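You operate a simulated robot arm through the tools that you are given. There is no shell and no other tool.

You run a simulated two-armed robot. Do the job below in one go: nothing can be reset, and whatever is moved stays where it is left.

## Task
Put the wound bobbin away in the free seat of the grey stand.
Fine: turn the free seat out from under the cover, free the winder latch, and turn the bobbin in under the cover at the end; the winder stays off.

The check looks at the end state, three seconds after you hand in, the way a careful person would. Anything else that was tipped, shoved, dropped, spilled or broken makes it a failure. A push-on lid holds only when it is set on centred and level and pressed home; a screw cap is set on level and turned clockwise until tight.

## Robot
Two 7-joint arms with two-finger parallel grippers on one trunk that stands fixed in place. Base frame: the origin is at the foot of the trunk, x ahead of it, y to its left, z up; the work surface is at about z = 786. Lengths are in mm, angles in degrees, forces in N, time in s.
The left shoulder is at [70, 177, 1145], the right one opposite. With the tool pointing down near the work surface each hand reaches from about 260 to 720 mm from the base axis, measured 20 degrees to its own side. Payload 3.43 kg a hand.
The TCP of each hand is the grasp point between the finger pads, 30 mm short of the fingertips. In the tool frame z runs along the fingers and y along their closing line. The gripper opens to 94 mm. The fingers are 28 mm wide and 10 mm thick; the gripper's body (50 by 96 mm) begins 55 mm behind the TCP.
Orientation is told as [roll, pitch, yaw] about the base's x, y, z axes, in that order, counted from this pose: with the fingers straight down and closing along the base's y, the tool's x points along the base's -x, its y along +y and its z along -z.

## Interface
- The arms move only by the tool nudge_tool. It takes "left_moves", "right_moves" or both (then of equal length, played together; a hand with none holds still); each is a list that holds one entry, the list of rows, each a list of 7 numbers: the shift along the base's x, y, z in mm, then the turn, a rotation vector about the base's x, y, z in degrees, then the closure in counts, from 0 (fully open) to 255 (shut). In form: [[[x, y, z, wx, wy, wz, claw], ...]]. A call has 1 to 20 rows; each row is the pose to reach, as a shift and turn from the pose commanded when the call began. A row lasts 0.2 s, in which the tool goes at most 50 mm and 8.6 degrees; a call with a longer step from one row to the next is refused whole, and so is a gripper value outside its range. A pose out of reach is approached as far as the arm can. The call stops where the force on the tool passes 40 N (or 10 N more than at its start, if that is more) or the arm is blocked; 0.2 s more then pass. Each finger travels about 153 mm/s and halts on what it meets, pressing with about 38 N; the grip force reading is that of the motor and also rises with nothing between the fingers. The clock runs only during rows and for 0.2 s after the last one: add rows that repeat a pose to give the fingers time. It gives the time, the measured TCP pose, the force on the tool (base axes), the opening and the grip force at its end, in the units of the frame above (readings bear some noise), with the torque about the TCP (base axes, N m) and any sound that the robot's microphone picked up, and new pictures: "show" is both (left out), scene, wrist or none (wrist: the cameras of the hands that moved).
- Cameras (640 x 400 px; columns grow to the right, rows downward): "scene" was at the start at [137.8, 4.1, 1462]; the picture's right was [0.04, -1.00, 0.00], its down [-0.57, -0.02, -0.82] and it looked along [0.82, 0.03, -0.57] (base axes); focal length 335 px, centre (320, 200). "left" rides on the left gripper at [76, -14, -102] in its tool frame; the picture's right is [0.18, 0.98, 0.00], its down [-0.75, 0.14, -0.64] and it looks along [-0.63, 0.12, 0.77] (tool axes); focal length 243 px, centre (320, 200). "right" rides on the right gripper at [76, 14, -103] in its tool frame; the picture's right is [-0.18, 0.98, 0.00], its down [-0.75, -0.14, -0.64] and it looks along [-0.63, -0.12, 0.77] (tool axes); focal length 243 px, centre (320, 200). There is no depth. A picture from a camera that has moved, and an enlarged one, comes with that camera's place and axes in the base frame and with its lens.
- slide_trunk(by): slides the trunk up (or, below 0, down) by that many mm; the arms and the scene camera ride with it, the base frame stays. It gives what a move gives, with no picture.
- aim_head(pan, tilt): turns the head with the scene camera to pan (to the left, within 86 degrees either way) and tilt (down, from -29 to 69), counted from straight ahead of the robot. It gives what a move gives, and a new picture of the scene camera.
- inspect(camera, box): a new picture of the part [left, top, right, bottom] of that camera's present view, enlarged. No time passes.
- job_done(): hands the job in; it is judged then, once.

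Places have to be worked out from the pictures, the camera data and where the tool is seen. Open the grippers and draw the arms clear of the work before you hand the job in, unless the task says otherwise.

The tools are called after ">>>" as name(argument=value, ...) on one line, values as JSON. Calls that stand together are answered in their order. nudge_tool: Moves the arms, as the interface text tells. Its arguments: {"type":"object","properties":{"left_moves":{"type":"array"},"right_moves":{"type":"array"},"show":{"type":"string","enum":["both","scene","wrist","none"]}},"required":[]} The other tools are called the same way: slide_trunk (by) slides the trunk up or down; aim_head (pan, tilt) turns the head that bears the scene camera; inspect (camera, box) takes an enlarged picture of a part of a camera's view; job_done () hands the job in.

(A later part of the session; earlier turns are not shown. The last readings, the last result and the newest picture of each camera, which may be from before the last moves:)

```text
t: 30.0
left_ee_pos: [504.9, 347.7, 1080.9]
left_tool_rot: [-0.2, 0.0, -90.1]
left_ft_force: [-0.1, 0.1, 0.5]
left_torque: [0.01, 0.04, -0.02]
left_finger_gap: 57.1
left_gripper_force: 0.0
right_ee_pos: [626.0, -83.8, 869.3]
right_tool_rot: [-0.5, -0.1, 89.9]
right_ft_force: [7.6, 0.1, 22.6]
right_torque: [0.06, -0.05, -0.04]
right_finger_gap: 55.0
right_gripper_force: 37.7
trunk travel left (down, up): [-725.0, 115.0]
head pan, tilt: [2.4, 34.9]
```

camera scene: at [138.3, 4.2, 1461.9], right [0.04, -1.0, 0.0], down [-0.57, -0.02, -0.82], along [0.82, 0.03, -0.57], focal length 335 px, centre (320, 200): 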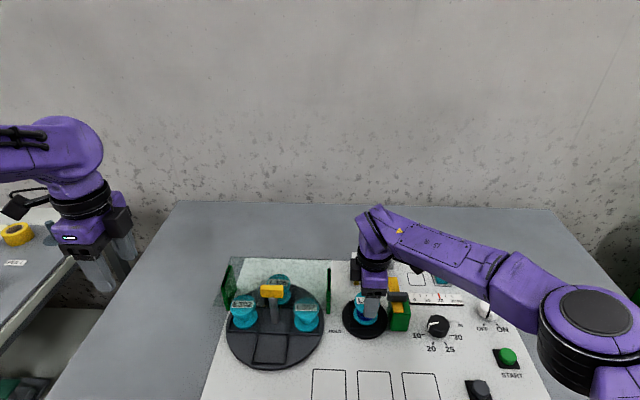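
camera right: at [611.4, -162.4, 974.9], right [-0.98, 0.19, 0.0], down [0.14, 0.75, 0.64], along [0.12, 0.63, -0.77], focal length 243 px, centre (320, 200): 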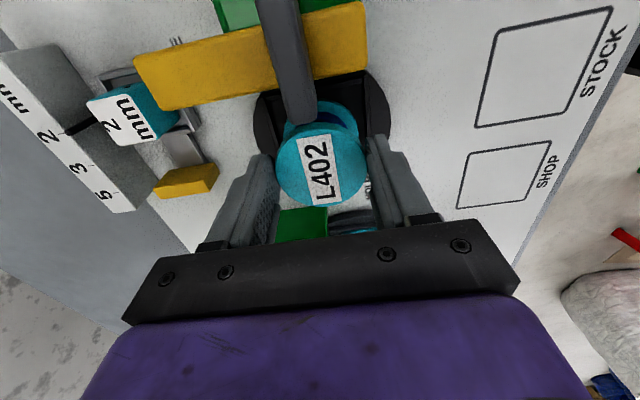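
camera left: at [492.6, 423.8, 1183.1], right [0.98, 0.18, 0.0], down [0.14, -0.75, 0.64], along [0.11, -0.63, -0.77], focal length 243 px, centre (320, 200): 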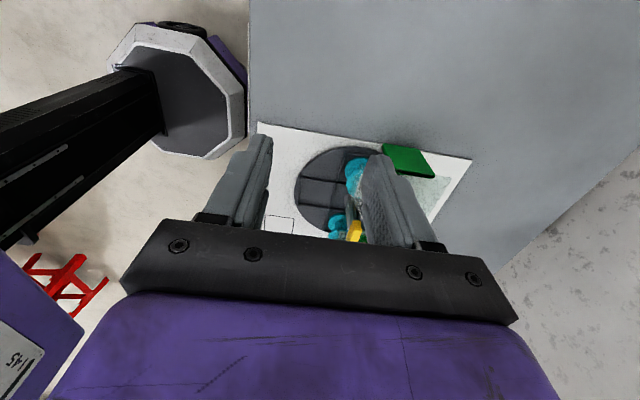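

Contact at about TCP z 869 with 22 N, so the bobbin rests on its seat. I'll relieve the pressure and open.

>>> nudge_tool(right_moves=[[[0, 0, 2, 0, 0, 0, 255], [0, 0, 4, 0, 0, 0, 255], [0, 0, 4, 0, 0, 0, 150], [0, 0, 4, 0, 0, 0, 52], [0, 0, 4, 0, 0, 0, 52]]])

>>> inspect(camera="right", box=[220, 60, 440, 240])

>>> inspect(camera="scene", box=[330, 260, 420, 345])

```text
t: 31.2
left_ee_pos: [505.7, 346.4, 1080.2]
left_tool_rot: [-0.3, 0.1, -90.1]
left_ft_force: [0.8, -0.5, 0.6]
left_torque: [-0.03, -0.01, 0.01]
left_finger_gap: 57.1
left_gripper_force: 0.1
right_ee_pos: [624.3, -84.0, 869.2]
right_tool_rot: [0.0, 0.0, 90.0]
right_ft_force: [-0.3, 0.1, 0.0]
right_torque: [-0.02, 0.0, 0.02]
right_finger_gap: 74.9
right_gripper_force: 0.1
trunk travel left (down, up): [-725.0, 115.0]
head pan, tilt: [2.4, 34.9]
camera scene: at [137.4, 4.4, 1462.0], right [0.04, -1.0, 0.0], down [-0.57, -0.02, -0.82], along [0.82, 0.03, -0.57], focal length 335 px, centre (320, 200)
camera right: at [609.6, -161.3, 972.1], right [-0.98, 0.19, 0.0], down [0.14, 0.75, 0.64], along [0.12, 0.63, -0.77], focal length 243 px, centre (320, 200)
```

scene: 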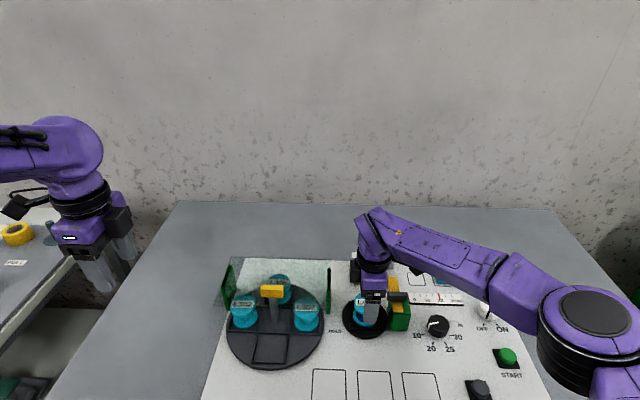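
right: 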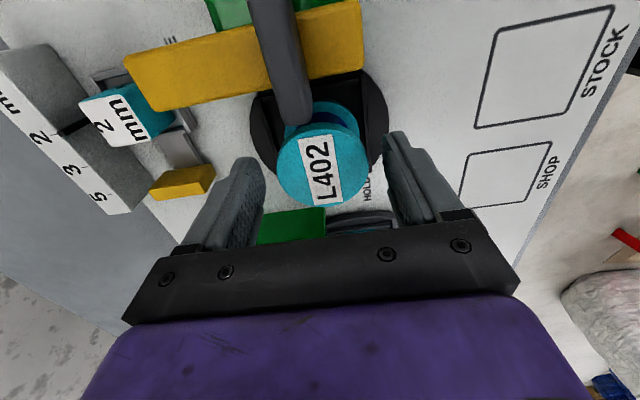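

```text
2.22 times, centred on (330, 150) of right
camera zoom: at [609.6, -161.3, 972.1], right [-0.98, 0.19, 0.0], down [0.14, 0.75, 0.64], along [0.12, 0.63, -0.77], focal length 539 px, centre (298, 311)
```

zoom: 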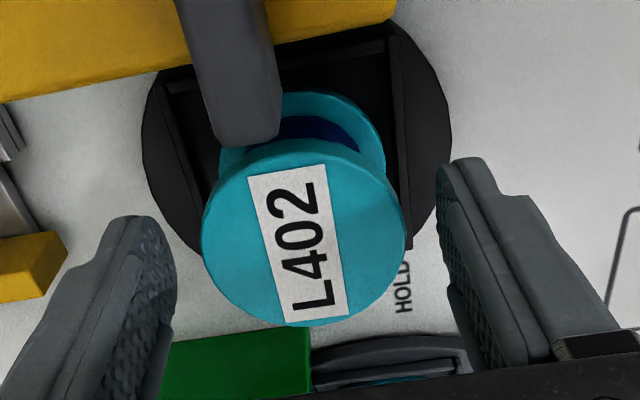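

```text
4.71 times, centred on (375, 302) of scene
camera zoom: at [137.4, 4.4, 1462.0], right [0.04, -1.0, 0.0], down [-0.57, -0.02, -0.82], along [0.82, 0.03, -0.57], focal length 1575 px, centre (61, -282)
```

zoom: 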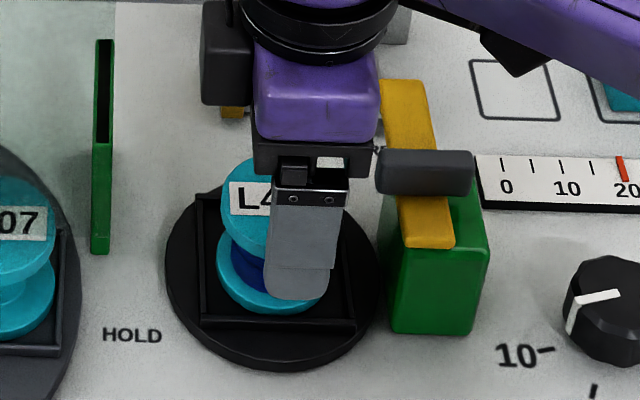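

The bobbin sits upright in its seat at about (623, -85.5), top 847. I'll regrasp with the flange about 12 mm below the TCP, on the textured pad area, then lift a few millimetres very slowly.

>>> nudge_tool(right_moves=[[[0, -1, -6, 0, 0, 0, 52], [0, -1, -12, 0, 0, 0, 52], [0, -1, -12, 0, 0, 0, 255], [0, -1, -12, 0, 0, 0, 255], [0, -1, -12, 0, 0, 0, 255], [0, -1, -11, 0, 0, 0, 255], [0, -1, -10, 0, 0, 0, 255], [0, -1, -9, 0, 0, 0, 255], [0, -1, -8, 0, 0, 0, 255], [0, -1, -7, 0, 0, 0, 255]]])

>>> inspect(camera="right", box=[220, 60, 440, 240])

```text
t: 33.4
left_ee_pos: [505.5, 347.3, 1079.7]
left_tool_rot: [-0.2, 0.1, -90.2]
left_ft_force: [0.2, -0.5, 0.4]
left_torque: [0.0, 0.0, -0.03]
left_finger_gap: 57.4
left_gripper_force: 0.0
right_ee_pos: [625.2, -84.9, 862.4]
right_tool_rot: [0.1, 0.0, 89.9]
right_ft_force: [0.0, -0.4, -1.8]
right_torque: [0.01, 0.02, -0.02]
right_finger_gap: 55.0
right_gripper_force: 38.0
trunk travel left (down, up): [-725.0, 115.0]
head pan, tilt: [2.4, 34.9]
camera scene: at [138.1, 4.3, 1461.9], right [0.04, -1.0, 0.0], down [-0.57, -0.02, -0.82], along [0.82, 0.03, -0.57], focal length 335 px, centre (320, 200)
camera right: at [610.7, -163.0, 965.7], right [-0.98, 0.19, 0.0], down [0.14, 0.75, 0.64], along [0.12, 0.63, -0.77], focal length 243 px, centre (320, 200)
```

scene: 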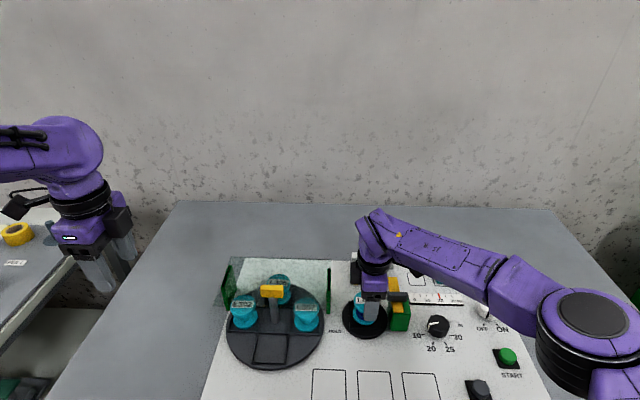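
right: 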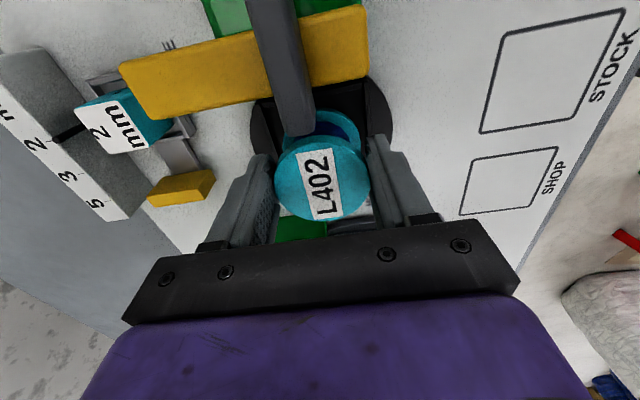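

```text
2.22 times, centred on (330, 150) of right
camera zoom: at [610.7, -163.0, 965.7], right [-0.98, 0.19, 0.0], down [0.14, 0.75, 0.64], along [0.12, 0.63, -0.77], focal length 539 px, centre (298, 311)
```

zoom: 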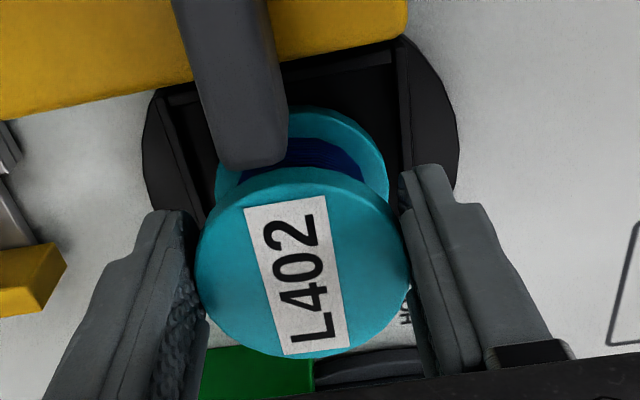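

This hold works: 1.8 N of weight carried, gap 55.0, and the flange 12 mm below the TCP after a 5 mm lift. I'll lift the rest smoothly.

>>> nudge_tool(right_moves=[[[0, 0, 4, 0, 0, 0, 255], [0, 0, 12, 0, 0, 0, 255], [0, 0, 25, 0, 0, 0, 255], [0, 0, 42, 0, 0, 0, 255], [0, 0, 60, 0, 0, 0, 255], [0, 0, 78, 0, 0, 0, 255], [0, 0, 94, 0, 0, 0, 255], [0, 0, 105, 0, 0, 0, 255], [0, 0, 110, 0, 0, 0, 255]]])

>>> inspect(camera="right", box=[220, 60, 440, 240])

```text
t: 35.4
left_ee_pos: [504.8, 347.1, 1080.7]
left_tool_rot: [-0.2, 0.1, -90.1]
left_ft_force: [0.7, 0.2, 0.4]
left_torque: [0.0, 0.01, -0.02]
left_finger_gap: 57.1
left_gripper_force: 0.1
right_ee_pos: [625.3, -85.9, 973.6]
right_tool_rot: [0.0, 0.1, 89.9]
right_ft_force: [-0.3, 0.7, -1.9]
right_torque: [0.0, -0.01, -0.01]
right_finger_gap: 55.0
right_gripper_force: 38.5
trunk travel left (down, up): [-725.0, 115.0]
head pan, tilt: [2.4, 34.9]
camera scene: at [138.1, 4.3, 1461.9], right [0.04, -1.0, 0.0], down [-0.57, -0.02, -0.82], along [0.82, 0.03, -0.57], focal length 335 px, centre (320, 200)
camera right: at [611.6, -164.1, 1076.0], right [-0.98, 0.19, 0.0], down [0.14, 0.75, 0.64], along [0.12, 0.63, -0.77], focal length 243 px, centre (320, 200)
```

scene: 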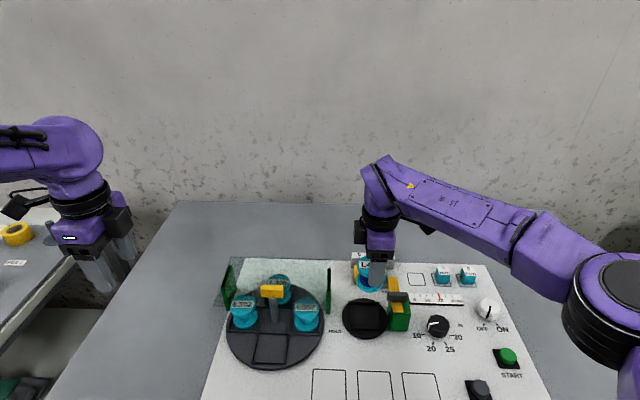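
right: 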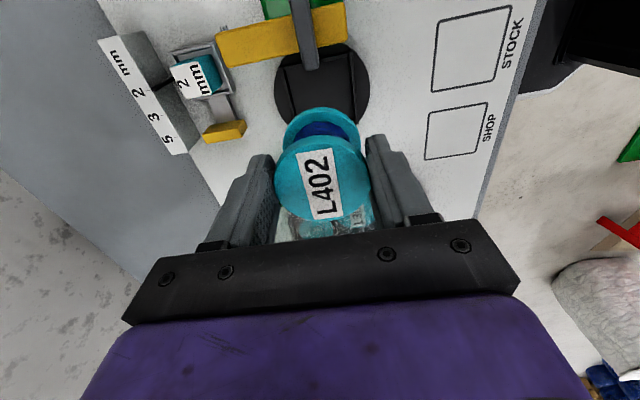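

```text
2.22 times, centred on (330, 150) of right
camera zoom: at [611.6, -164.1, 1076.0], right [-0.98, 0.19, 0.0], down [0.14, 0.75, 0.64], along [0.12, 0.63, -0.77], focal length 539 px, centre (298, 311)
```

zoom: 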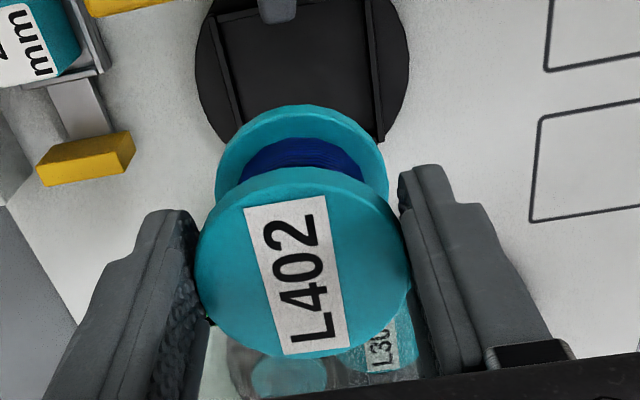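

No slip during the lift. I'll pull back to x≈541 in front of the cover while turning the wrist to yaw 25.

>>> nudge_tool(right_moves=[[[-4, 0, 0, 0, 0, -5, 255], [-12, 0, 0, 0, 0, -12, 255], [-22, 0, 0, 0, 0, -19, 255], [-33, 0, 0, 0, 0, -26, 255], [-44, 0, 0, 0, 0, -33, 255], [-55, 0, 0, 0, 0, -40, 255], [-66, 0, 0, 0, 0, -47, 255], [-76, 0, 0, 0, 0, -54, 255], [-82, 0, 0, 0, 0, -60, 255], [-84, 0, 0, 0, 0, -65, 255]]])

```text
t: 37.6
left_ee_pos: [507.1, 346.4, 1080.4]
left_tool_rot: [-0.3, 0.0, -90.1]
left_ft_force: [-0.5, -0.4, 0.1]
left_torque: [-0.01, -0.01, 0.01]
left_finger_gap: 57.0
left_gripper_force: 0.2
right_ee_pos: [540.9, -85.7, 972.7]
right_tool_rot: [0.0, 0.1, 24.7]
right_ft_force: [0.2, 0.1, 0.0]
right_torque: [-0.04, 0.0, 0.02]
right_finger_gap: 55.2
right_gripper_force: 38.3
trunk travel left (down, up): [-725.0, 115.0]
head pan, tilt: [2.4, 34.9]
camera scene: at [138.4, 3.9, 1462.0], right [0.04, -1.0, 0.0], down [-0.57, -0.02, -0.82], along [0.82, 0.03, -0.57], focal length 335 px, centre (320, 200)
camera right: at [466.7, -106.3, 1075.3], right [-0.24, 0.97, 0.0], down [0.74, 0.19, 0.64], along [0.62, 0.16, -0.77], focal length 243 px, centre (320, 200)
```

scene: 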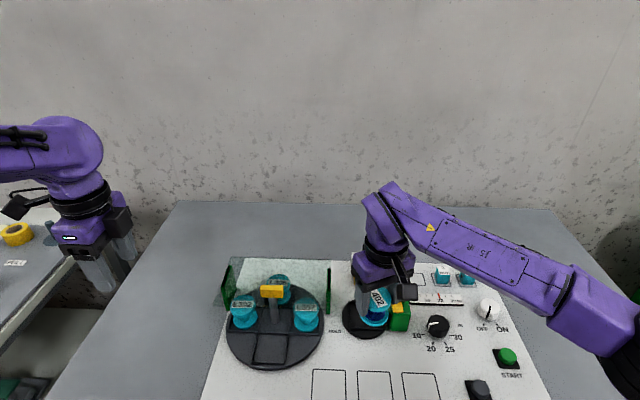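
right: 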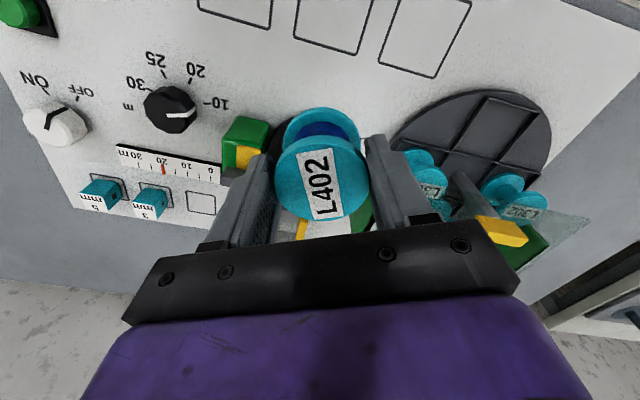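

The bobbin is held steady, and the front seat is visible at right in the wrist view. I'll zoom in to triangulate the seat.

>>> inspect(camera="right", box=[380, 60, 580, 220])

>>> inspect(camera="scene", box=[230, 315, 330, 375])

```text
2.50 times, centred on (480, 140) of right
camera zoom: at [466.7, -106.3, 1075.3], right [-0.24, 0.97, 0.0], down [0.74, 0.19, 0.64], along [0.62, 0.16, -0.77], focal length 606 px, centre (-80, 350)
```

zoom: 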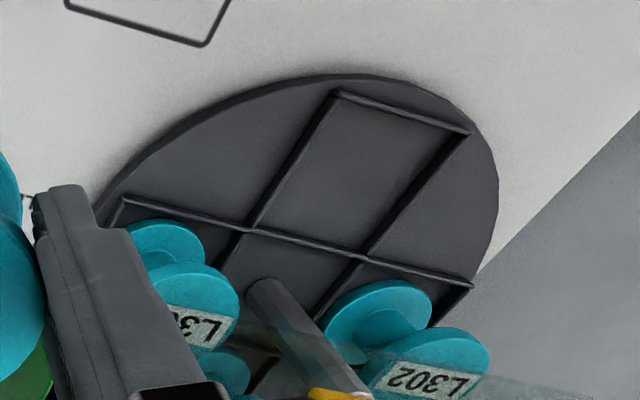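

```text
6.40 times, centred on (280, 345) of scene
camera zoom: at [138.4, 3.9, 1462.0], right [0.04, -1.0, 0.0], down [-0.57, -0.02, -0.82], along [0.82, 0.03, -0.57], focal length 2142 px, centre (576, -728)
```

zoom: 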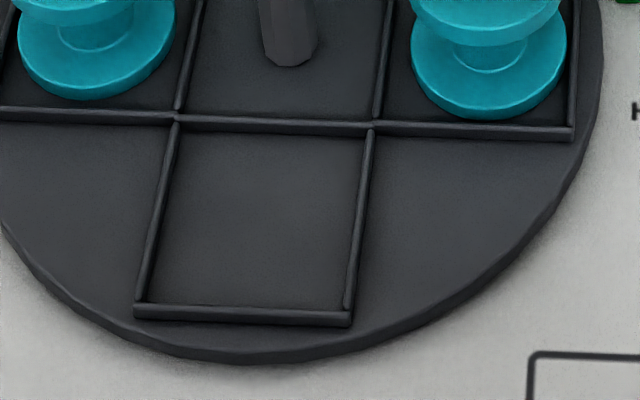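

The seat centre comes out at about (539, 125) from both views. I'll carry the bobbin across to above the seat at constant height, in two stages to watch reach.

>>> nudge_tool(right_moves=[[[0, 6, 0, 0, 0, 0, 255], [0, 18, 0, 0, 0, 0, 255], [0, 36, 0, 0, 0, 0, 255], [0, 56, 0, 0, 0, 0, 255], [0, 76, 0, 0, 0, 0, 255], [0, 94, 0, 0, 0, 0, 255], [0, 106, 0, 0, 0, 0, 255], [0, 112, 0, 0, 0, 0, 255]]], show="scene")

```text
t: 39.4
left_ee_pos: [505.1, 347.7, 1080.2]
left_tool_rot: [-0.2, 0.1, -90.0]
left_ft_force: [-0.5, 0.6, -0.3]
left_torque: [0.0, 0.03, 0.0]
left_finger_gap: 57.1
left_gripper_force: 0.1
right_ee_pos: [541.7, 27.1, 972.8]
right_tool_rot: [-0.2, 0.0, 24.9]
right_ft_force: [-0.7, -0.4, -2.2]
right_torque: [-0.03, 0.04, 0.03]
right_finger_gap: 54.9
right_gripper_force: 38.0
trunk travel left (down, up): [-725.0, 115.0]
head pan, tilt: [2.4, 34.9]
camera scene: at [138.0, 4.6, 1462.0], right [0.04, -1.0, 0.0], down [-0.57, -0.02, -0.82], along [0.82, 0.03, -0.57], focal length 335 px, centre (320, 200)
```

scene: 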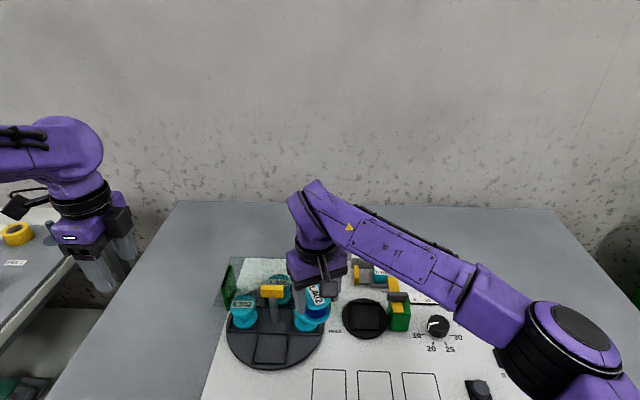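

Steady. I'll finish the traverse to above the front seat.

>>> nudge_tool(right_moves=[[[0, 6, 0, 0, 0, 0, 255], [0, 18, 0, 0, 0, 0, 255], [-1, 36, 0, 0, 0, 0, 255], [-1, 56, 0, 0, 0, 0, 255], [-2, 74, 0, 0, 0, 0, 255], [-2, 88, 0, 0, 0, 0, 255], [-2, 96, 0, 0, 0, 0, 255], [-2, 98.5, 0, 0, 0, 0, 255]]])

>>> inspect(camera="scene", box=[210, 260, 340, 380])

>>> inspect(camera="right", box=[200, 40, 440, 240])

```text
t: 41.2
left_ee_pos: [506.6, 347.9, 1080.7]
left_tool_rot: [-0.3, 0.1, -90.2]
left_ft_force: [-0.4, 0.8, -0.5]
left_torque: [0.02, -0.01, 0.0]
left_finger_gap: 57.0
left_gripper_force: 0.0
right_ee_pos: [539.8, 125.1, 972.9]
right_tool_rot: [-0.1, -0.1, 24.8]
right_ft_force: [0.1, -0.2, -1.5]
right_torque: [-0.05, 0.02, 0.01]
right_finger_gap: 55.0
right_gripper_force: 37.8
trunk travel left (down, up): [-725.0, 115.0]
head pan, tilt: [2.4, 34.9]
camera scene: at [138.0, 4.5, 1461.9], right [0.04, -1.0, 0.0], down [-0.57, -0.02, -0.82], along [0.82, 0.03, -0.57], focal length 335 px, centre (320, 200)
camera right: at [464.3, 105.0, 1075.0], right [-0.25, 0.97, 0.0], down [0.74, 0.19, 0.64], along [0.62, 0.16, -0.77], focal length 243 px, centre (320, 200)
```

scene: 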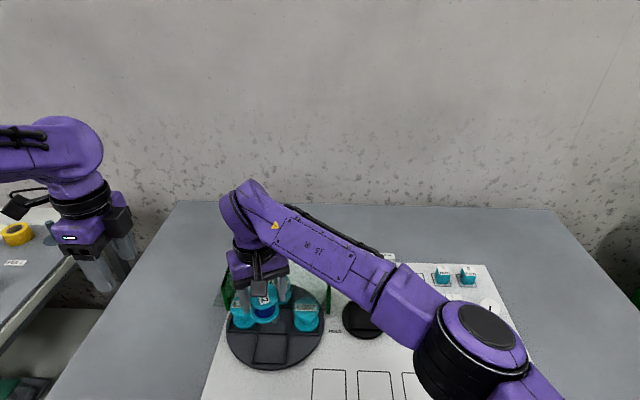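
right: 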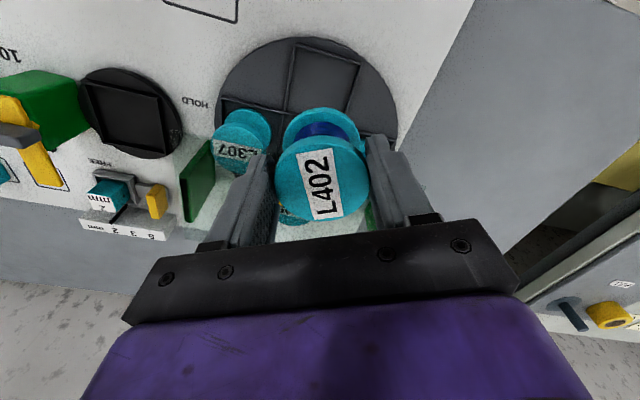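

```text
3.33 times, centred on (275, 320) of scene
camera zoom: at [138.0, 4.5, 1461.9], right [0.04, -1.0, 0.0], down [-0.57, -0.02, -0.82], along [0.82, 0.03, -0.57], focal length 1116 px, centre (470, -200)
```

zoom: 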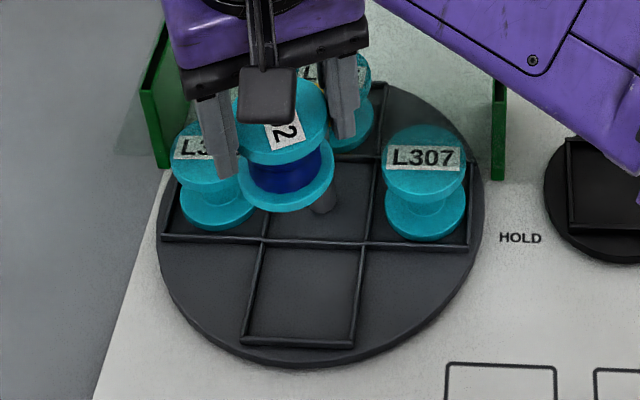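

```text
2.00 times, centred on (320, 140) of right
camera zoom: at [464.3, 105.0, 1075.0], right [-0.25, 0.97, 0.0], down [0.74, 0.19, 0.64], along [0.62, 0.16, -0.77], focal length 485 px, centre (320, 320)
```

zoom: 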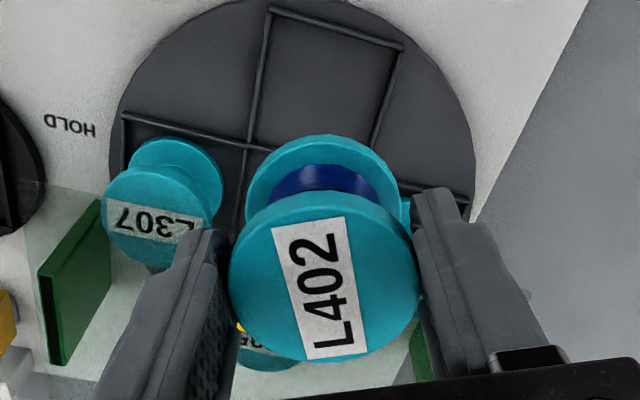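

The bobbin is above the front seat. The refined seat centre is (538, 124.5), so I'll shift about 1 mm and lower to roughly 25 mm above seating, then check alignment.

>>> nudge_tool(right_moves=[[[-1.3, -0.7, -6, 0, 0, 0, 255], [-1.3, -0.7, -18, 0, 0, 0, 255], [-1.3, -0.7, -34, 0, 0, 0, 255], [-1.3, -0.7, -52, 0, 0, 0, 255], [-1.3, -0.7, -68, 0, 0, 0, 255], [-1.3, -0.7, -80, 0, 0, 0, 255], [-1.3, -0.7, -88, 0, 0, 0, 255]]])

>>> inspect(camera="scene", box=[210, 280, 330, 380])

>>> inspect(camera="right", box=[200, 40, 440, 240])

```text
t: 42.8
left_ee_pos: [506.0, 347.7, 1080.5]
left_tool_rot: [-0.3, 0.2, -90.2]
left_ft_force: [0.9, -0.4, 0.0]
left_torque: [-0.01, -0.01, 0.03]
left_finger_gap: 57.4
left_gripper_force: 0.0
right_ee_pos: [537.8, 124.0, 885.1]
right_tool_rot: [-0.1, 0.0, 24.9]
right_ft_force: [0.1, 0.3, -0.9]
right_torque: [-0.02, 0.04, -0.01]
right_finger_gap: 55.0
right_gripper_force: 37.9
trunk travel left (down, up): [-725.0, 115.0]
head pan, tilt: [2.4, 34.9]
camera scene: at [138.1, 4.6, 1462.0], right [0.04, -1.0, 0.0], down [-0.57, -0.02, -0.82], along [0.82, 0.03, -0.57], focal length 335 px, centre (320, 200)
camera right: at [462.8, 104.1, 988.0], right [-0.25, 0.97, 0.0], down [0.74, 0.19, 0.64], along [0.62, 0.16, -0.77], focal length 243 px, centre (320, 200)
```

scene: 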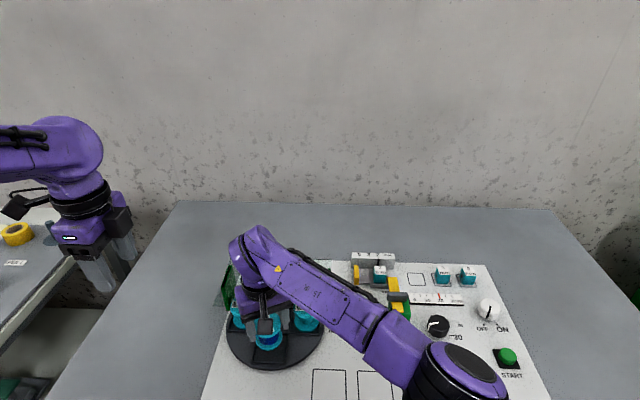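
right: 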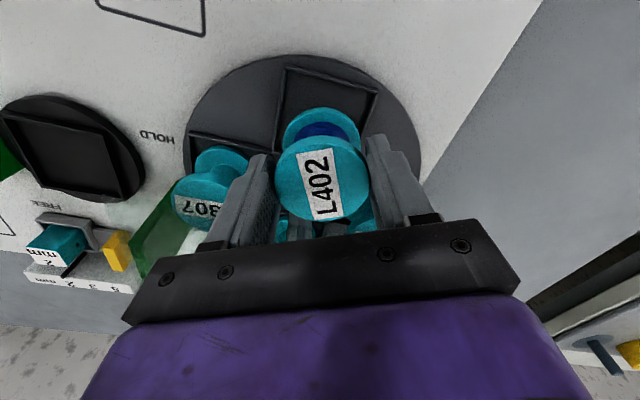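

```text
4.00 times, centred on (270, 330) of scene
camera zoom: at [138.1, 4.6, 1462.0], right [0.04, -1.0, 0.0], down [-0.57, -0.02, -0.82], along [0.82, 0.03, -0.57], focal length 1339 px, centre (520, -320)
```

zoom: 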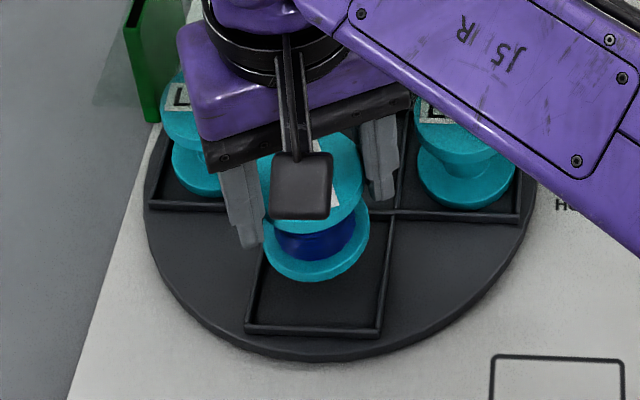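

```text
2.00 times, centred on (320, 140) of right
camera zoom: at [462.8, 104.1, 988.0], right [-0.25, 0.97, 0.0], down [0.74, 0.19, 0.64], along [0.62, 0.16, -0.77], focal length 485 px, centre (320, 320)
```

zoom: 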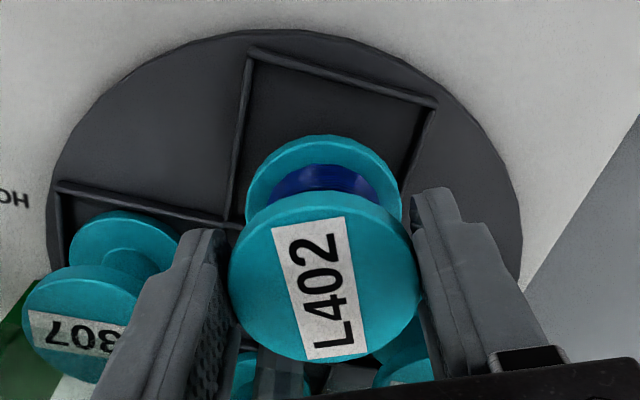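

The alignment looks good: bobbin about (539, 125) against seat (538, 124.5). I'll nudge under 1 mm and lower to just above the expected contact height.

>>> nudge_tool(right_moves=[[[-0.7, -0.7, -8, 0, 0, 0, 255], [-0.7, -0.7, -15, 0, 0, 0, 255], [-0.7, -0.7, -20, 0, 0, 0, 255], [-0.7, -0.7, -23, 0, 0, 0, 255], [-0.7, -0.7, -25, 0, 0, 0, 255]]])

>>> inspect(camera="scene", box=[210, 280, 330, 380])

>>> inspect(camera="right", box=[200, 40, 440, 240])

```text
t: 44.0
left_ee_pos: [503.3, 346.5, 1081.5]
left_tool_rot: [0.0, 0.2, -90.1]
left_ft_force: [0.8, -0.5, -0.1]
left_torque: [0.01, -0.02, 0.02]
left_finger_gap: 57.3
left_gripper_force: 0.1
right_ee_pos: [535.8, 124.4, 862.0]
right_tool_rot: [-0.1, -0.2, 25.0]
right_ft_force: [2.3, 0.4, 21.7]
right_torque: [0.21, -0.88, -0.01]
right_finger_gap: 55.2
right_gripper_force: 38.0
trunk travel left (down, up): [-725.0, 115.0]
head pan, tilt: [2.4, 34.9]
camera scene: at [134.5, 3.8, 1462.6], right [0.04, -1.0, 0.0], down [-0.57, -0.02, -0.82], along [0.82, 0.03, -0.57], focal length 335 px, centre (320, 200)
camera right: at [460.4, 103.5, 965.4], right [-0.25, 0.97, 0.0], down [0.74, 0.19, 0.65], along [0.63, 0.16, -0.76], focal length 243 px, centre (320, 200)
```

scene: 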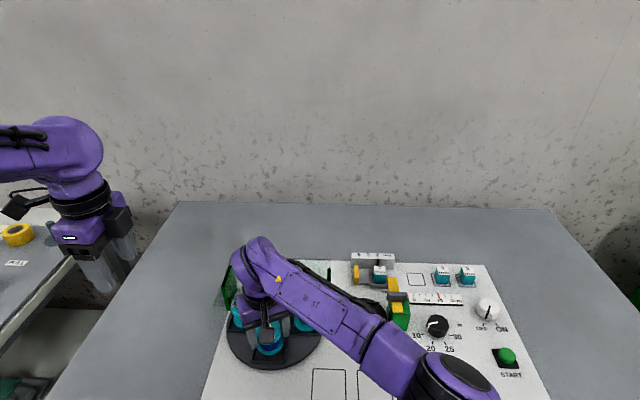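
right: 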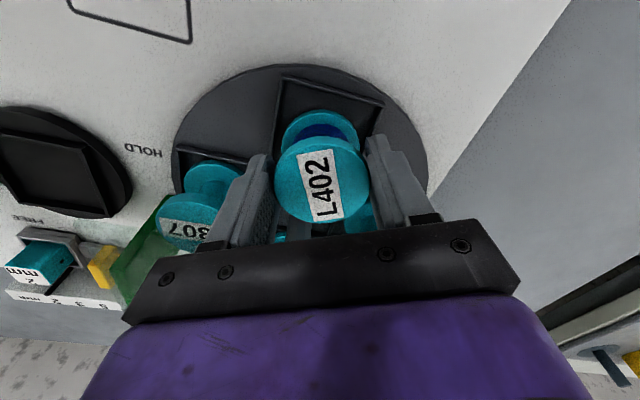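

```text
4.00 times, centred on (270, 330) of scene
camera zoom: at [134.5, 3.8, 1462.6], right [0.04, -1.0, 0.0], down [-0.57, -0.02, -0.82], along [0.82, 0.03, -0.57], focal length 1339 px, centre (520, -320)
```

zoom: 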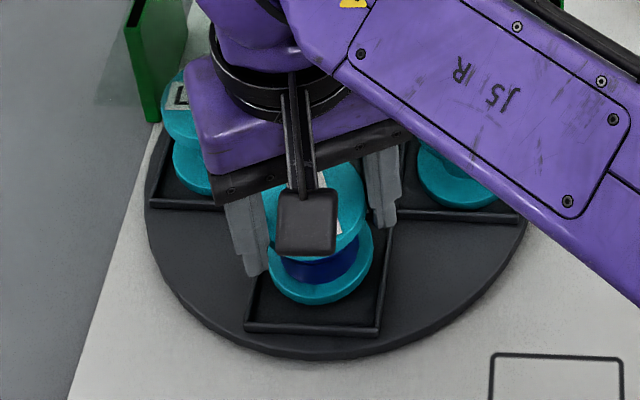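

```text
2.00 times, centred on (320, 140) of right
camera zoom: at [460.4, 103.5, 965.4], right [-0.25, 0.97, 0.0], down [0.74, 0.19, 0.65], along [0.63, 0.16, -0.76], focal length 485 px, centre (320, 320)
```

zoom: 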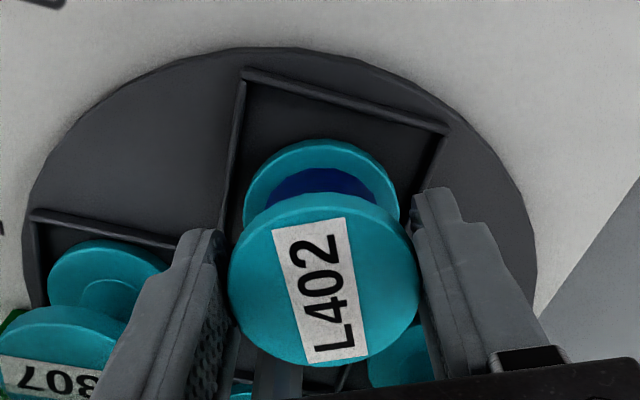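

Contact came early: TCP 862, 21 N, with a torque pointing to the +x side. In the scene view the front gap is 8 mm where a seated bobbin shows about 3 mm, so the flange is resting on the back rail. I'll raise slightly, shift 4.5 mm toward me and recheck.

>>> nudge_tool(right_moves=[[[0, 0, 4, 0, 0, 0, 255], [0, 0, 9, 0, 0, 0, 255], [-2.5, -0.5, 9, 0, 0, 0, 255], [-4.5, -1, 9, 0, 0, 0, 255], [-4.5, -1, 9, 0, 0, 0, 255]]])

>>> inspect(camera="scene", box=[210, 280, 330, 380])

>>> inspect(camera="right", box=[200, 40, 440, 240])

```text
t: 45.2
left_ee_pos: [505.3, 347.8, 1079.6]
left_tool_rot: [-0.3, 0.1, -90.0]
left_ft_force: [0.2, -0.8, 0.1]
left_torque: [-0.03, -0.02, 0.03]
left_finger_gap: 57.2
left_gripper_force: 0.0
right_ee_pos: [533.1, 122.7, 869.9]
right_tool_rot: [0.0, 0.1, 24.9]
right_ft_force: [0.1, 0.0, -1.8]
right_torque: [0.0, 0.01, 0.0]
right_finger_gap: 55.0
right_gripper_force: 38.3
trunk travel left (down, up): [-725.0, 115.0]
head pan, tilt: [2.4, 34.9]
camera scene: at [137.9, 4.5, 1462.0], right [0.04, -1.0, 0.0], down [-0.57, -0.02, -0.82], along [0.82, 0.03, -0.57], focal length 335 px, centre (320, 200)
camera right: at [458.0, 101.9, 971.9], right [-0.25, 0.97, 0.0], down [0.74, 0.19, 0.64], along [0.62, 0.16, -0.77], focal length 243 px, centre (320, 200)
```

scene: 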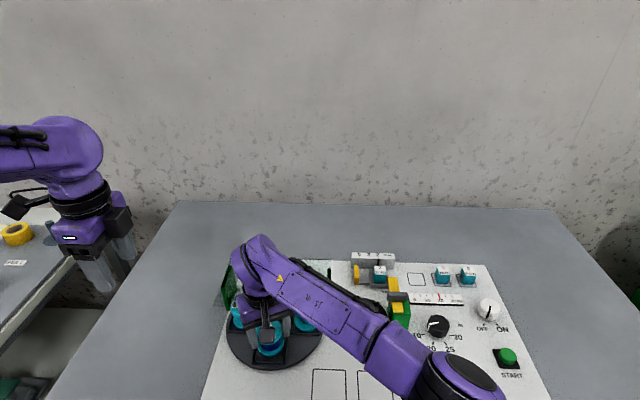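
right: 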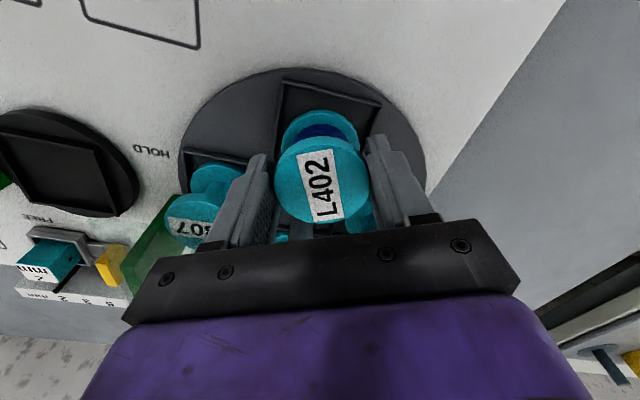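

```text
4.00 times, centred on (270, 330) of scene
camera zoom: at [137.9, 4.5, 1462.0], right [0.04, -1.0, 0.0], down [-0.57, -0.02, -0.82], along [0.82, 0.03, -0.57], focal length 1339 px, centre (520, -320)
```

zoom: 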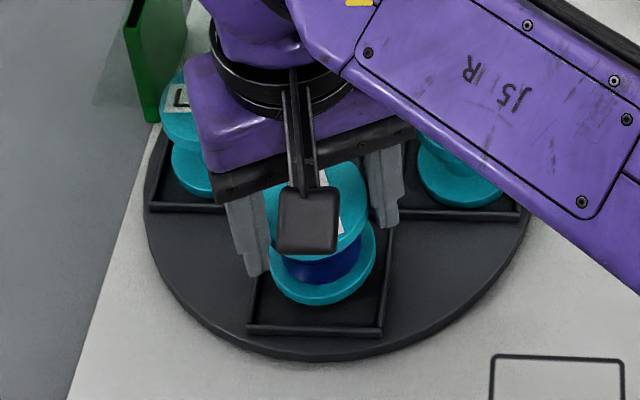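

```text
2.00 times, centred on (320, 140) of right
camera zoom: at [458.0, 101.9, 971.9], right [-0.25, 0.97, 0.0], down [0.74, 0.19, 0.64], along [0.62, 0.16, -0.77], focal length 485 px, centre (320, 320)
```

zoom: 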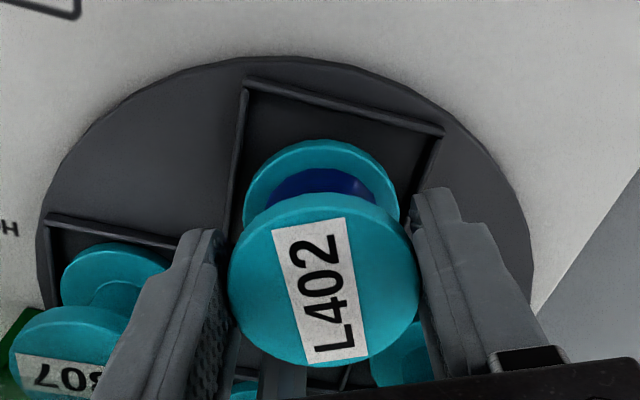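

Laterally centred now. I'll lower again in small steps past the previous contact height.

>>> nudge_tool(right_moves=[[[0, 0, -4, 0, 0, 0, 255], [0, 0, -7, 0, 0, 0, 255], [0, 0, -9, 0, 0, 0, 255], [0, 0, -10, 0, 0, 0, 255], [0, 0, -11, 0, 0, 0, 255]]])

>>> inspect(camera="scene", box=[210, 280, 330, 380])

```text
t: 46.4
left_ee_pos: [505.4, 347.9, 1080.4]
left_tool_rot: [-0.3, 0.0, -90.1]
left_ft_force: [0.4, -0.2, -0.1]
left_torque: [0.02, 0.0, 0.01]
left_finger_gap: 57.6
left_gripper_force: 0.0
right_ee_pos: [532.2, 122.7, 856.7]
right_tool_rot: [0.0, 0.0, 24.9]
right_ft_force: [-0.4, -0.4, -1.4]
right_torque: [0.02, 0.02, 0.0]
right_finger_gap: 55.0
right_gripper_force: 37.9
trunk travel left (down, up): [-725.0, 115.0]
head pan, tilt: [2.4, 34.9]
camera scene: at [138.0, 4.5, 1462.0], right [0.04, -1.0, 0.0], down [-0.57, -0.02, -0.82], along [0.82, 0.03, -0.57], focal length 335 px, centre (320, 200)
camera right: at [457.7, 102.5, 960.5], right [-0.25, 0.97, 0.0], down [0.74, 0.19, 0.64], along [0.62, 0.16, -0.77], focal length 243 px, centre (320, 200)
```

scene: 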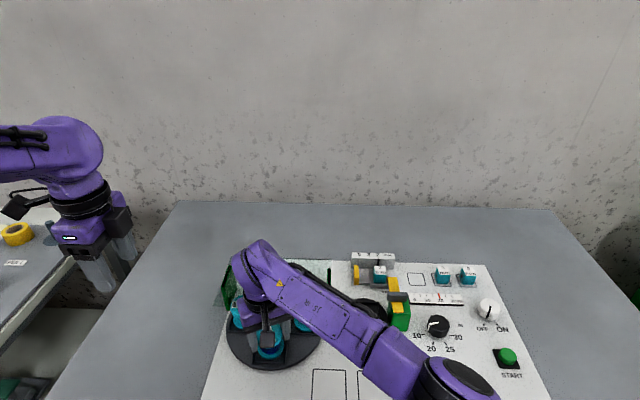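
right: 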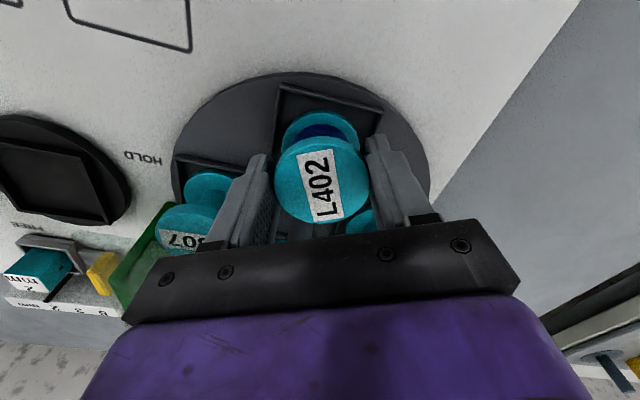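

```text
4.00 times, centred on (270, 330) of scene
camera zoom: at [138.0, 4.5, 1462.0], right [0.04, -1.0, 0.0], down [-0.57, -0.02, -0.82], along [0.82, 0.03, -0.57], focal length 1339 px, centre (520, -320)
```

zoom: 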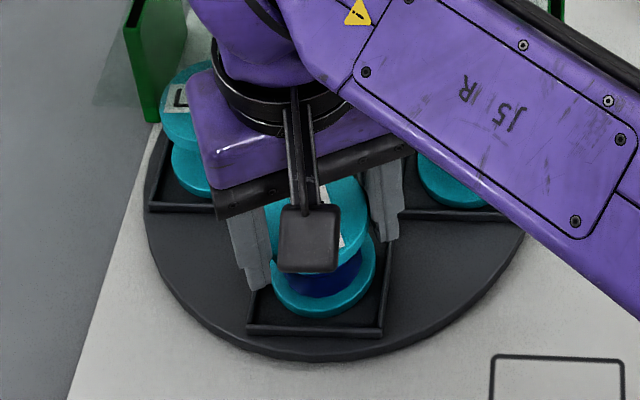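

It is now below the earlier contact height with no resistance, so it's inside the rails. I'll continue 1 mm at a time until it touches the seat floor.

>>> nudge_tool(right_moves=[[[0, 0, -1, 0, 0, 0, 255], [0, 0, -2, 0, 0, 0, 255], [0, 0, -2, 0, 0, 0, 255]]], show="none")

```text
t: 47.2
left_ee_pos: [505.2, 347.1, 1082.0]
left_tool_rot: [-0.3, 0.1, -90.1]
left_ft_force: [-0.4, -0.1, 0.4]
left_torque: [0.02, -0.02, 0.0]
left_finger_gap: 57.3
left_gripper_force: 0.0
right_ee_pos: [532.6, 123.4, 856.8]
right_tool_rot: [0.0, -0.2, 24.9]
right_ft_force: [4.0, 0.0, 14.1]
right_torque: [0.16, -0.01, 0.01]
right_finger_gap: 55.0
right_gripper_force: 38.0
trunk travel left (down, up): [-725.0, 115.0]
head pan, tilt: [2.4, 34.9]
```

It touches the floor at TCP 857, the same height as in the winder. The torque is near zero, so it sits flat. I'll relieve the load and open moderately.

>>> nudge_tool(right_moves=[[[0, 0, 1.5, 0, 0, 0, 255], [0, 0, 1.5, 0, 0, 0, 200], [0, 0, 1.5, 0, 0, 0, 90], [0, 0, 1.5, 0, 0, 0, 70], [0, 0, 1.5, 0, 0, 0, 70]]])

>>> inspect(camera="scene", box=[210, 280, 330, 380])

>>> inspect(camera="right", box=[200, 40, 440, 240])

```text
t: 48.4
left_ee_pos: [505.8, 347.8, 1080.0]
left_tool_rot: [-0.2, 0.2, -90.1]
left_ft_force: [0.0, -0.4, -0.6]
left_torque: [-0.02, -0.01, -0.01]
left_finger_gap: 57.5
left_gripper_force: 0.0
right_ee_pos: [531.9, 122.7, 856.3]
right_tool_rot: [-0.1, -0.1, 24.9]
right_ft_force: [0.3, 0.2, -0.2]
right_torque: [0.0, -0.01, -0.01]
right_finger_gap: 68.2
right_gripper_force: 0.0
trunk travel left (down, up): [-725.0, 115.0]
head pan, tilt: [2.4, 34.9]
camera scene: at [137.9, 4.6, 1461.9], right [0.04, -1.0, 0.0], down [-0.57, -0.02, -0.82], along [0.82, 0.03, -0.57], focal length 335 px, centre (320, 200)
camera right: at [457.2, 102.3, 959.9], right [-0.25, 0.97, 0.0], down [0.74, 0.19, 0.64], along [0.62, 0.16, -0.77], focal length 243 px, centre (320, 200)
```

scene: 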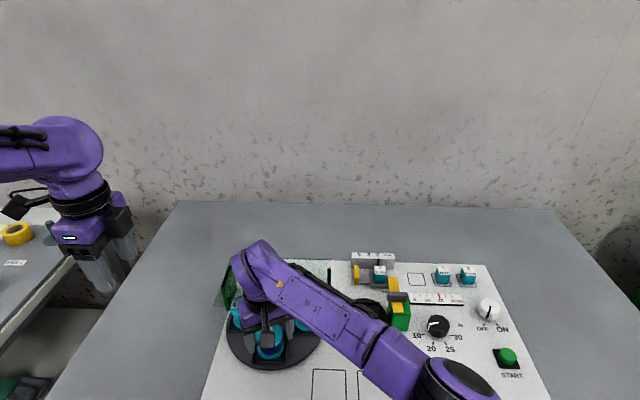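
right: 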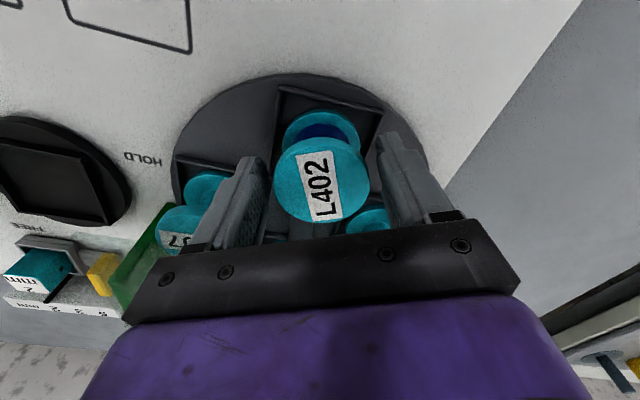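

```text
4.00 times, centred on (270, 330) of scene
camera zoom: at [137.9, 4.6, 1461.9], right [0.04, -1.0, 0.0], down [-0.57, -0.02, -0.82], along [0.82, 0.03, -0.57], focal length 1339 px, centre (520, -320)
```

zoom: 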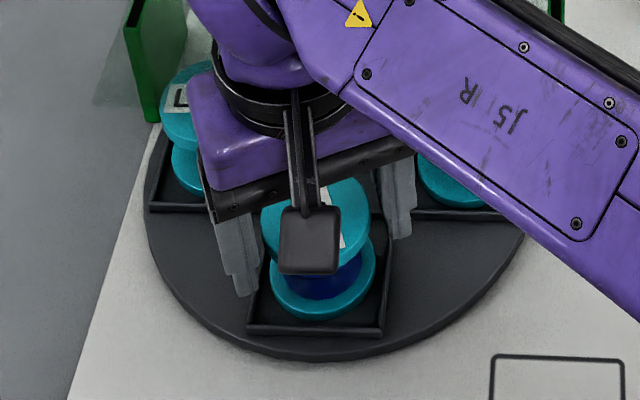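

```text
2.00 times, centred on (320, 140) of right
camera zoom: at [457.2, 102.3, 959.9], right [-0.25, 0.97, 0.0], down [0.74, 0.19, 0.64], along [0.62, 0.16, -0.77], focal length 485 px, centre (320, 320)
```

zoom: 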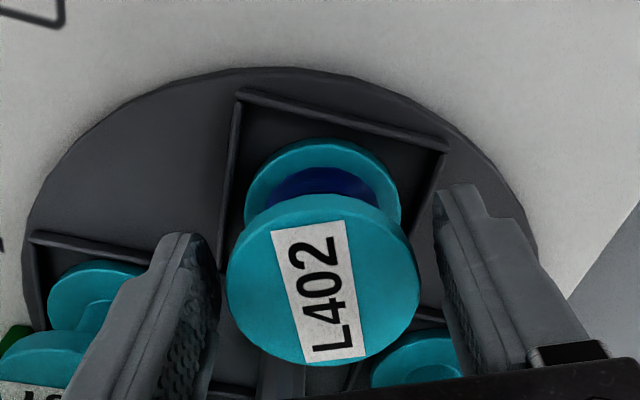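

The bobbin is seated upright inside the rails and the fingers are clear of it. I'll lift the right hand straight up and then take it off to the right.

>>> nudge_tool(right_moves=[[[0, 0, 10, 0, 0, 0, 70], [0, 0, 30, 0, 0, 0, 70], [0, 0, 60, 0, 0, 0, 70], [0, 0, 100, 0, 0, 0, 70], [0, 0, 140, 0, 0, 0, 70], [0, -30, 150, 0, 0, 0, 70], [0, -75, 155, 0, 0, 0, 70], [0, -120, 160, 0, 0, 0, 70], [0, -165, 160, 0, 0, 0, 70], [0, -210, 160, 0, 0, 0, 70], [0, -255, 160, 0, 0, 0, 70], [0, -300, 160, 0, 0, 0, 70], [0, -330, 160, 0, 0, 0, 70]]], show="scene")

>>> inspect(camera="scene", box=[210, 260, 340, 380])

```text
t: 51.2
left_ee_pos: [503.8, 347.2, 1081.1]
left_tool_rot: [-0.3, 0.0, -90.2]
left_ft_force: [-0.8, 0.5, -0.7]
left_torque: [0.0, 0.03, 0.0]
left_finger_gap: 57.1
left_gripper_force: 0.0
right_ee_pos: [531.1, -208.8, 1015.7]
right_tool_rot: [0.0, 0.0, 25.0]
right_ft_force: [0.1, 0.6, 0.3]
right_torque: [0.03, 0.01, 0.0]
right_finger_gap: 68.0
right_gripper_force: 0.1
trunk travel left (down, up): [-725.0, 115.0]
head pan, tilt: [2.4, 34.9]
camera scene: at [137.4, 3.2, 1462.0], right [0.04, -1.0, 0.0], down [-0.57, -0.02, -0.82], along [0.82, 0.03, -0.57], focal length 335 px, centre (320, 200)
```

scene: 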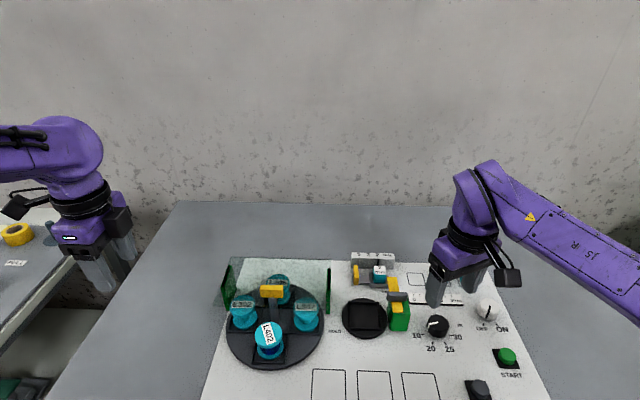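

```text
3.33 times, centred on (275, 320) of scene
camera zoom: at [137.4, 3.2, 1462.0], right [0.04, -1.0, 0.0], down [-0.57, -0.02, -0.82], along [0.82, 0.03, -0.57], focal length 1116 px, centre (470, -200)
```

zoom: 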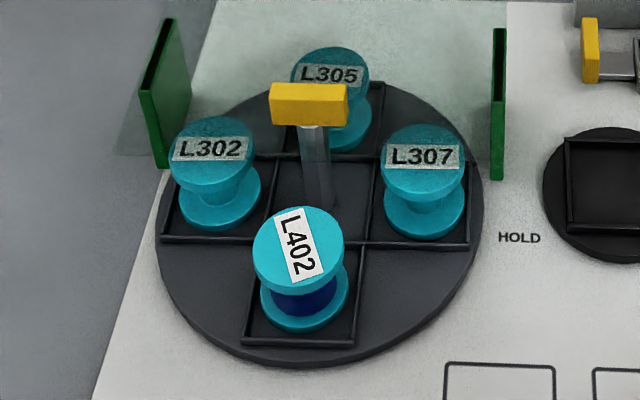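

L402 is seated cleanly and the right hand is away. I'll bring the left hand back above the handle at yaw -90, then test in free air how far it can turn further clockwise.

>>> nudge_tool(left_moves=[[[17, -37, -10, 0, 0, 0, 100], [34, -74, -20, 0, 0, 0, 100], [50, -111, -30, 0, 0, 0, 100], [67, -148, -45, 0, 0, 0, 100], [84, -186, -65, 0, 0, 0, 100], [101, -223, -85, 0, 0, 0, 100]]], show="none")

>>> nudge_tool(left_moves=[[[0, 0, 0, 0, 0, -8, 100], [0, 0, 0, 0, 0, -16, 100], [0, 0, 0, 0, 0, -24, 100], [0, 0, 0, 0, 0, -32, 100], [0, 0, 0, 0, 0, -40, 100], [0, 0, 0, 0, 0, -48, 100], [0, 0, 0, 0, 0, -56, 100], [0, 0, 0, 0, 0, -64, 100], [0, 0, 0, 0, 0, -72, 100], [0, 0, 0, 0, 0, -80, 100], [0, 0, 0, 0, 0, -88, 100]]], show="scene")

```text
t: 52.6
left_ee_pos: [608.4, 123.4, 994.5]
left_tool_rot: [-0.3, 0.1, -90.1]
left_ft_force: [0.0, -0.2, 0.4]
left_torque: [0.02, 0.0, -0.01]
left_finger_gap: 57.1
left_gripper_force: 0.1
right_ee_pos: [533.7, -208.9, 1015.6]
right_tool_rot: [0.0, -0.1, 24.9]
right_ft_force: [-1.0, -0.5, -1.0]
right_torque: [0.0, -0.01, 0.0]
right_finger_gap: 68.0
right_gripper_force: 0.1
trunk travel left (down, up): [-725.0, 115.0]
head pan, tilt: [2.4, 34.9]
```

```text
t: 55.0
left_ee_pos: [606.0, 125.5, 995.1]
left_tool_rot: [-0.3, 0.1, -178.3]
left_ft_force: [-0.1, -0.1, 0.1]
left_torque: [-0.01, -0.02, -0.03]
left_finger_gap: 57.5
left_gripper_force: 0.1
right_ee_pos: [533.0, -206.8, 1016.8]
right_tool_rot: [-0.1, 0.0, 25.0]
right_ft_force: [0.1, -1.0, 0.1]
right_torque: [0.02, -0.01, -0.03]
right_finger_gap: 68.1
right_gripper_force: 0.1
trunk travel left (down, up): [-725.0, 115.0]
head pan, tilt: [2.4, 34.9]
camera scene: at [137.9, 4.2, 1462.0], right [0.04, -1.0, 0.0], down [-0.57, -0.02, -0.82], along [0.82, 0.03, -0.57], focal length 335 px, centre (320, 200)
```

scene: 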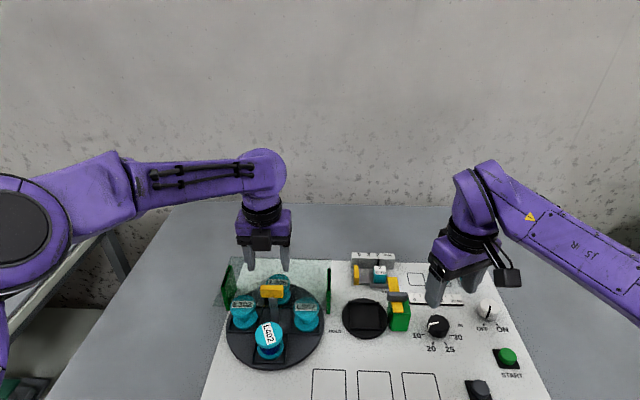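

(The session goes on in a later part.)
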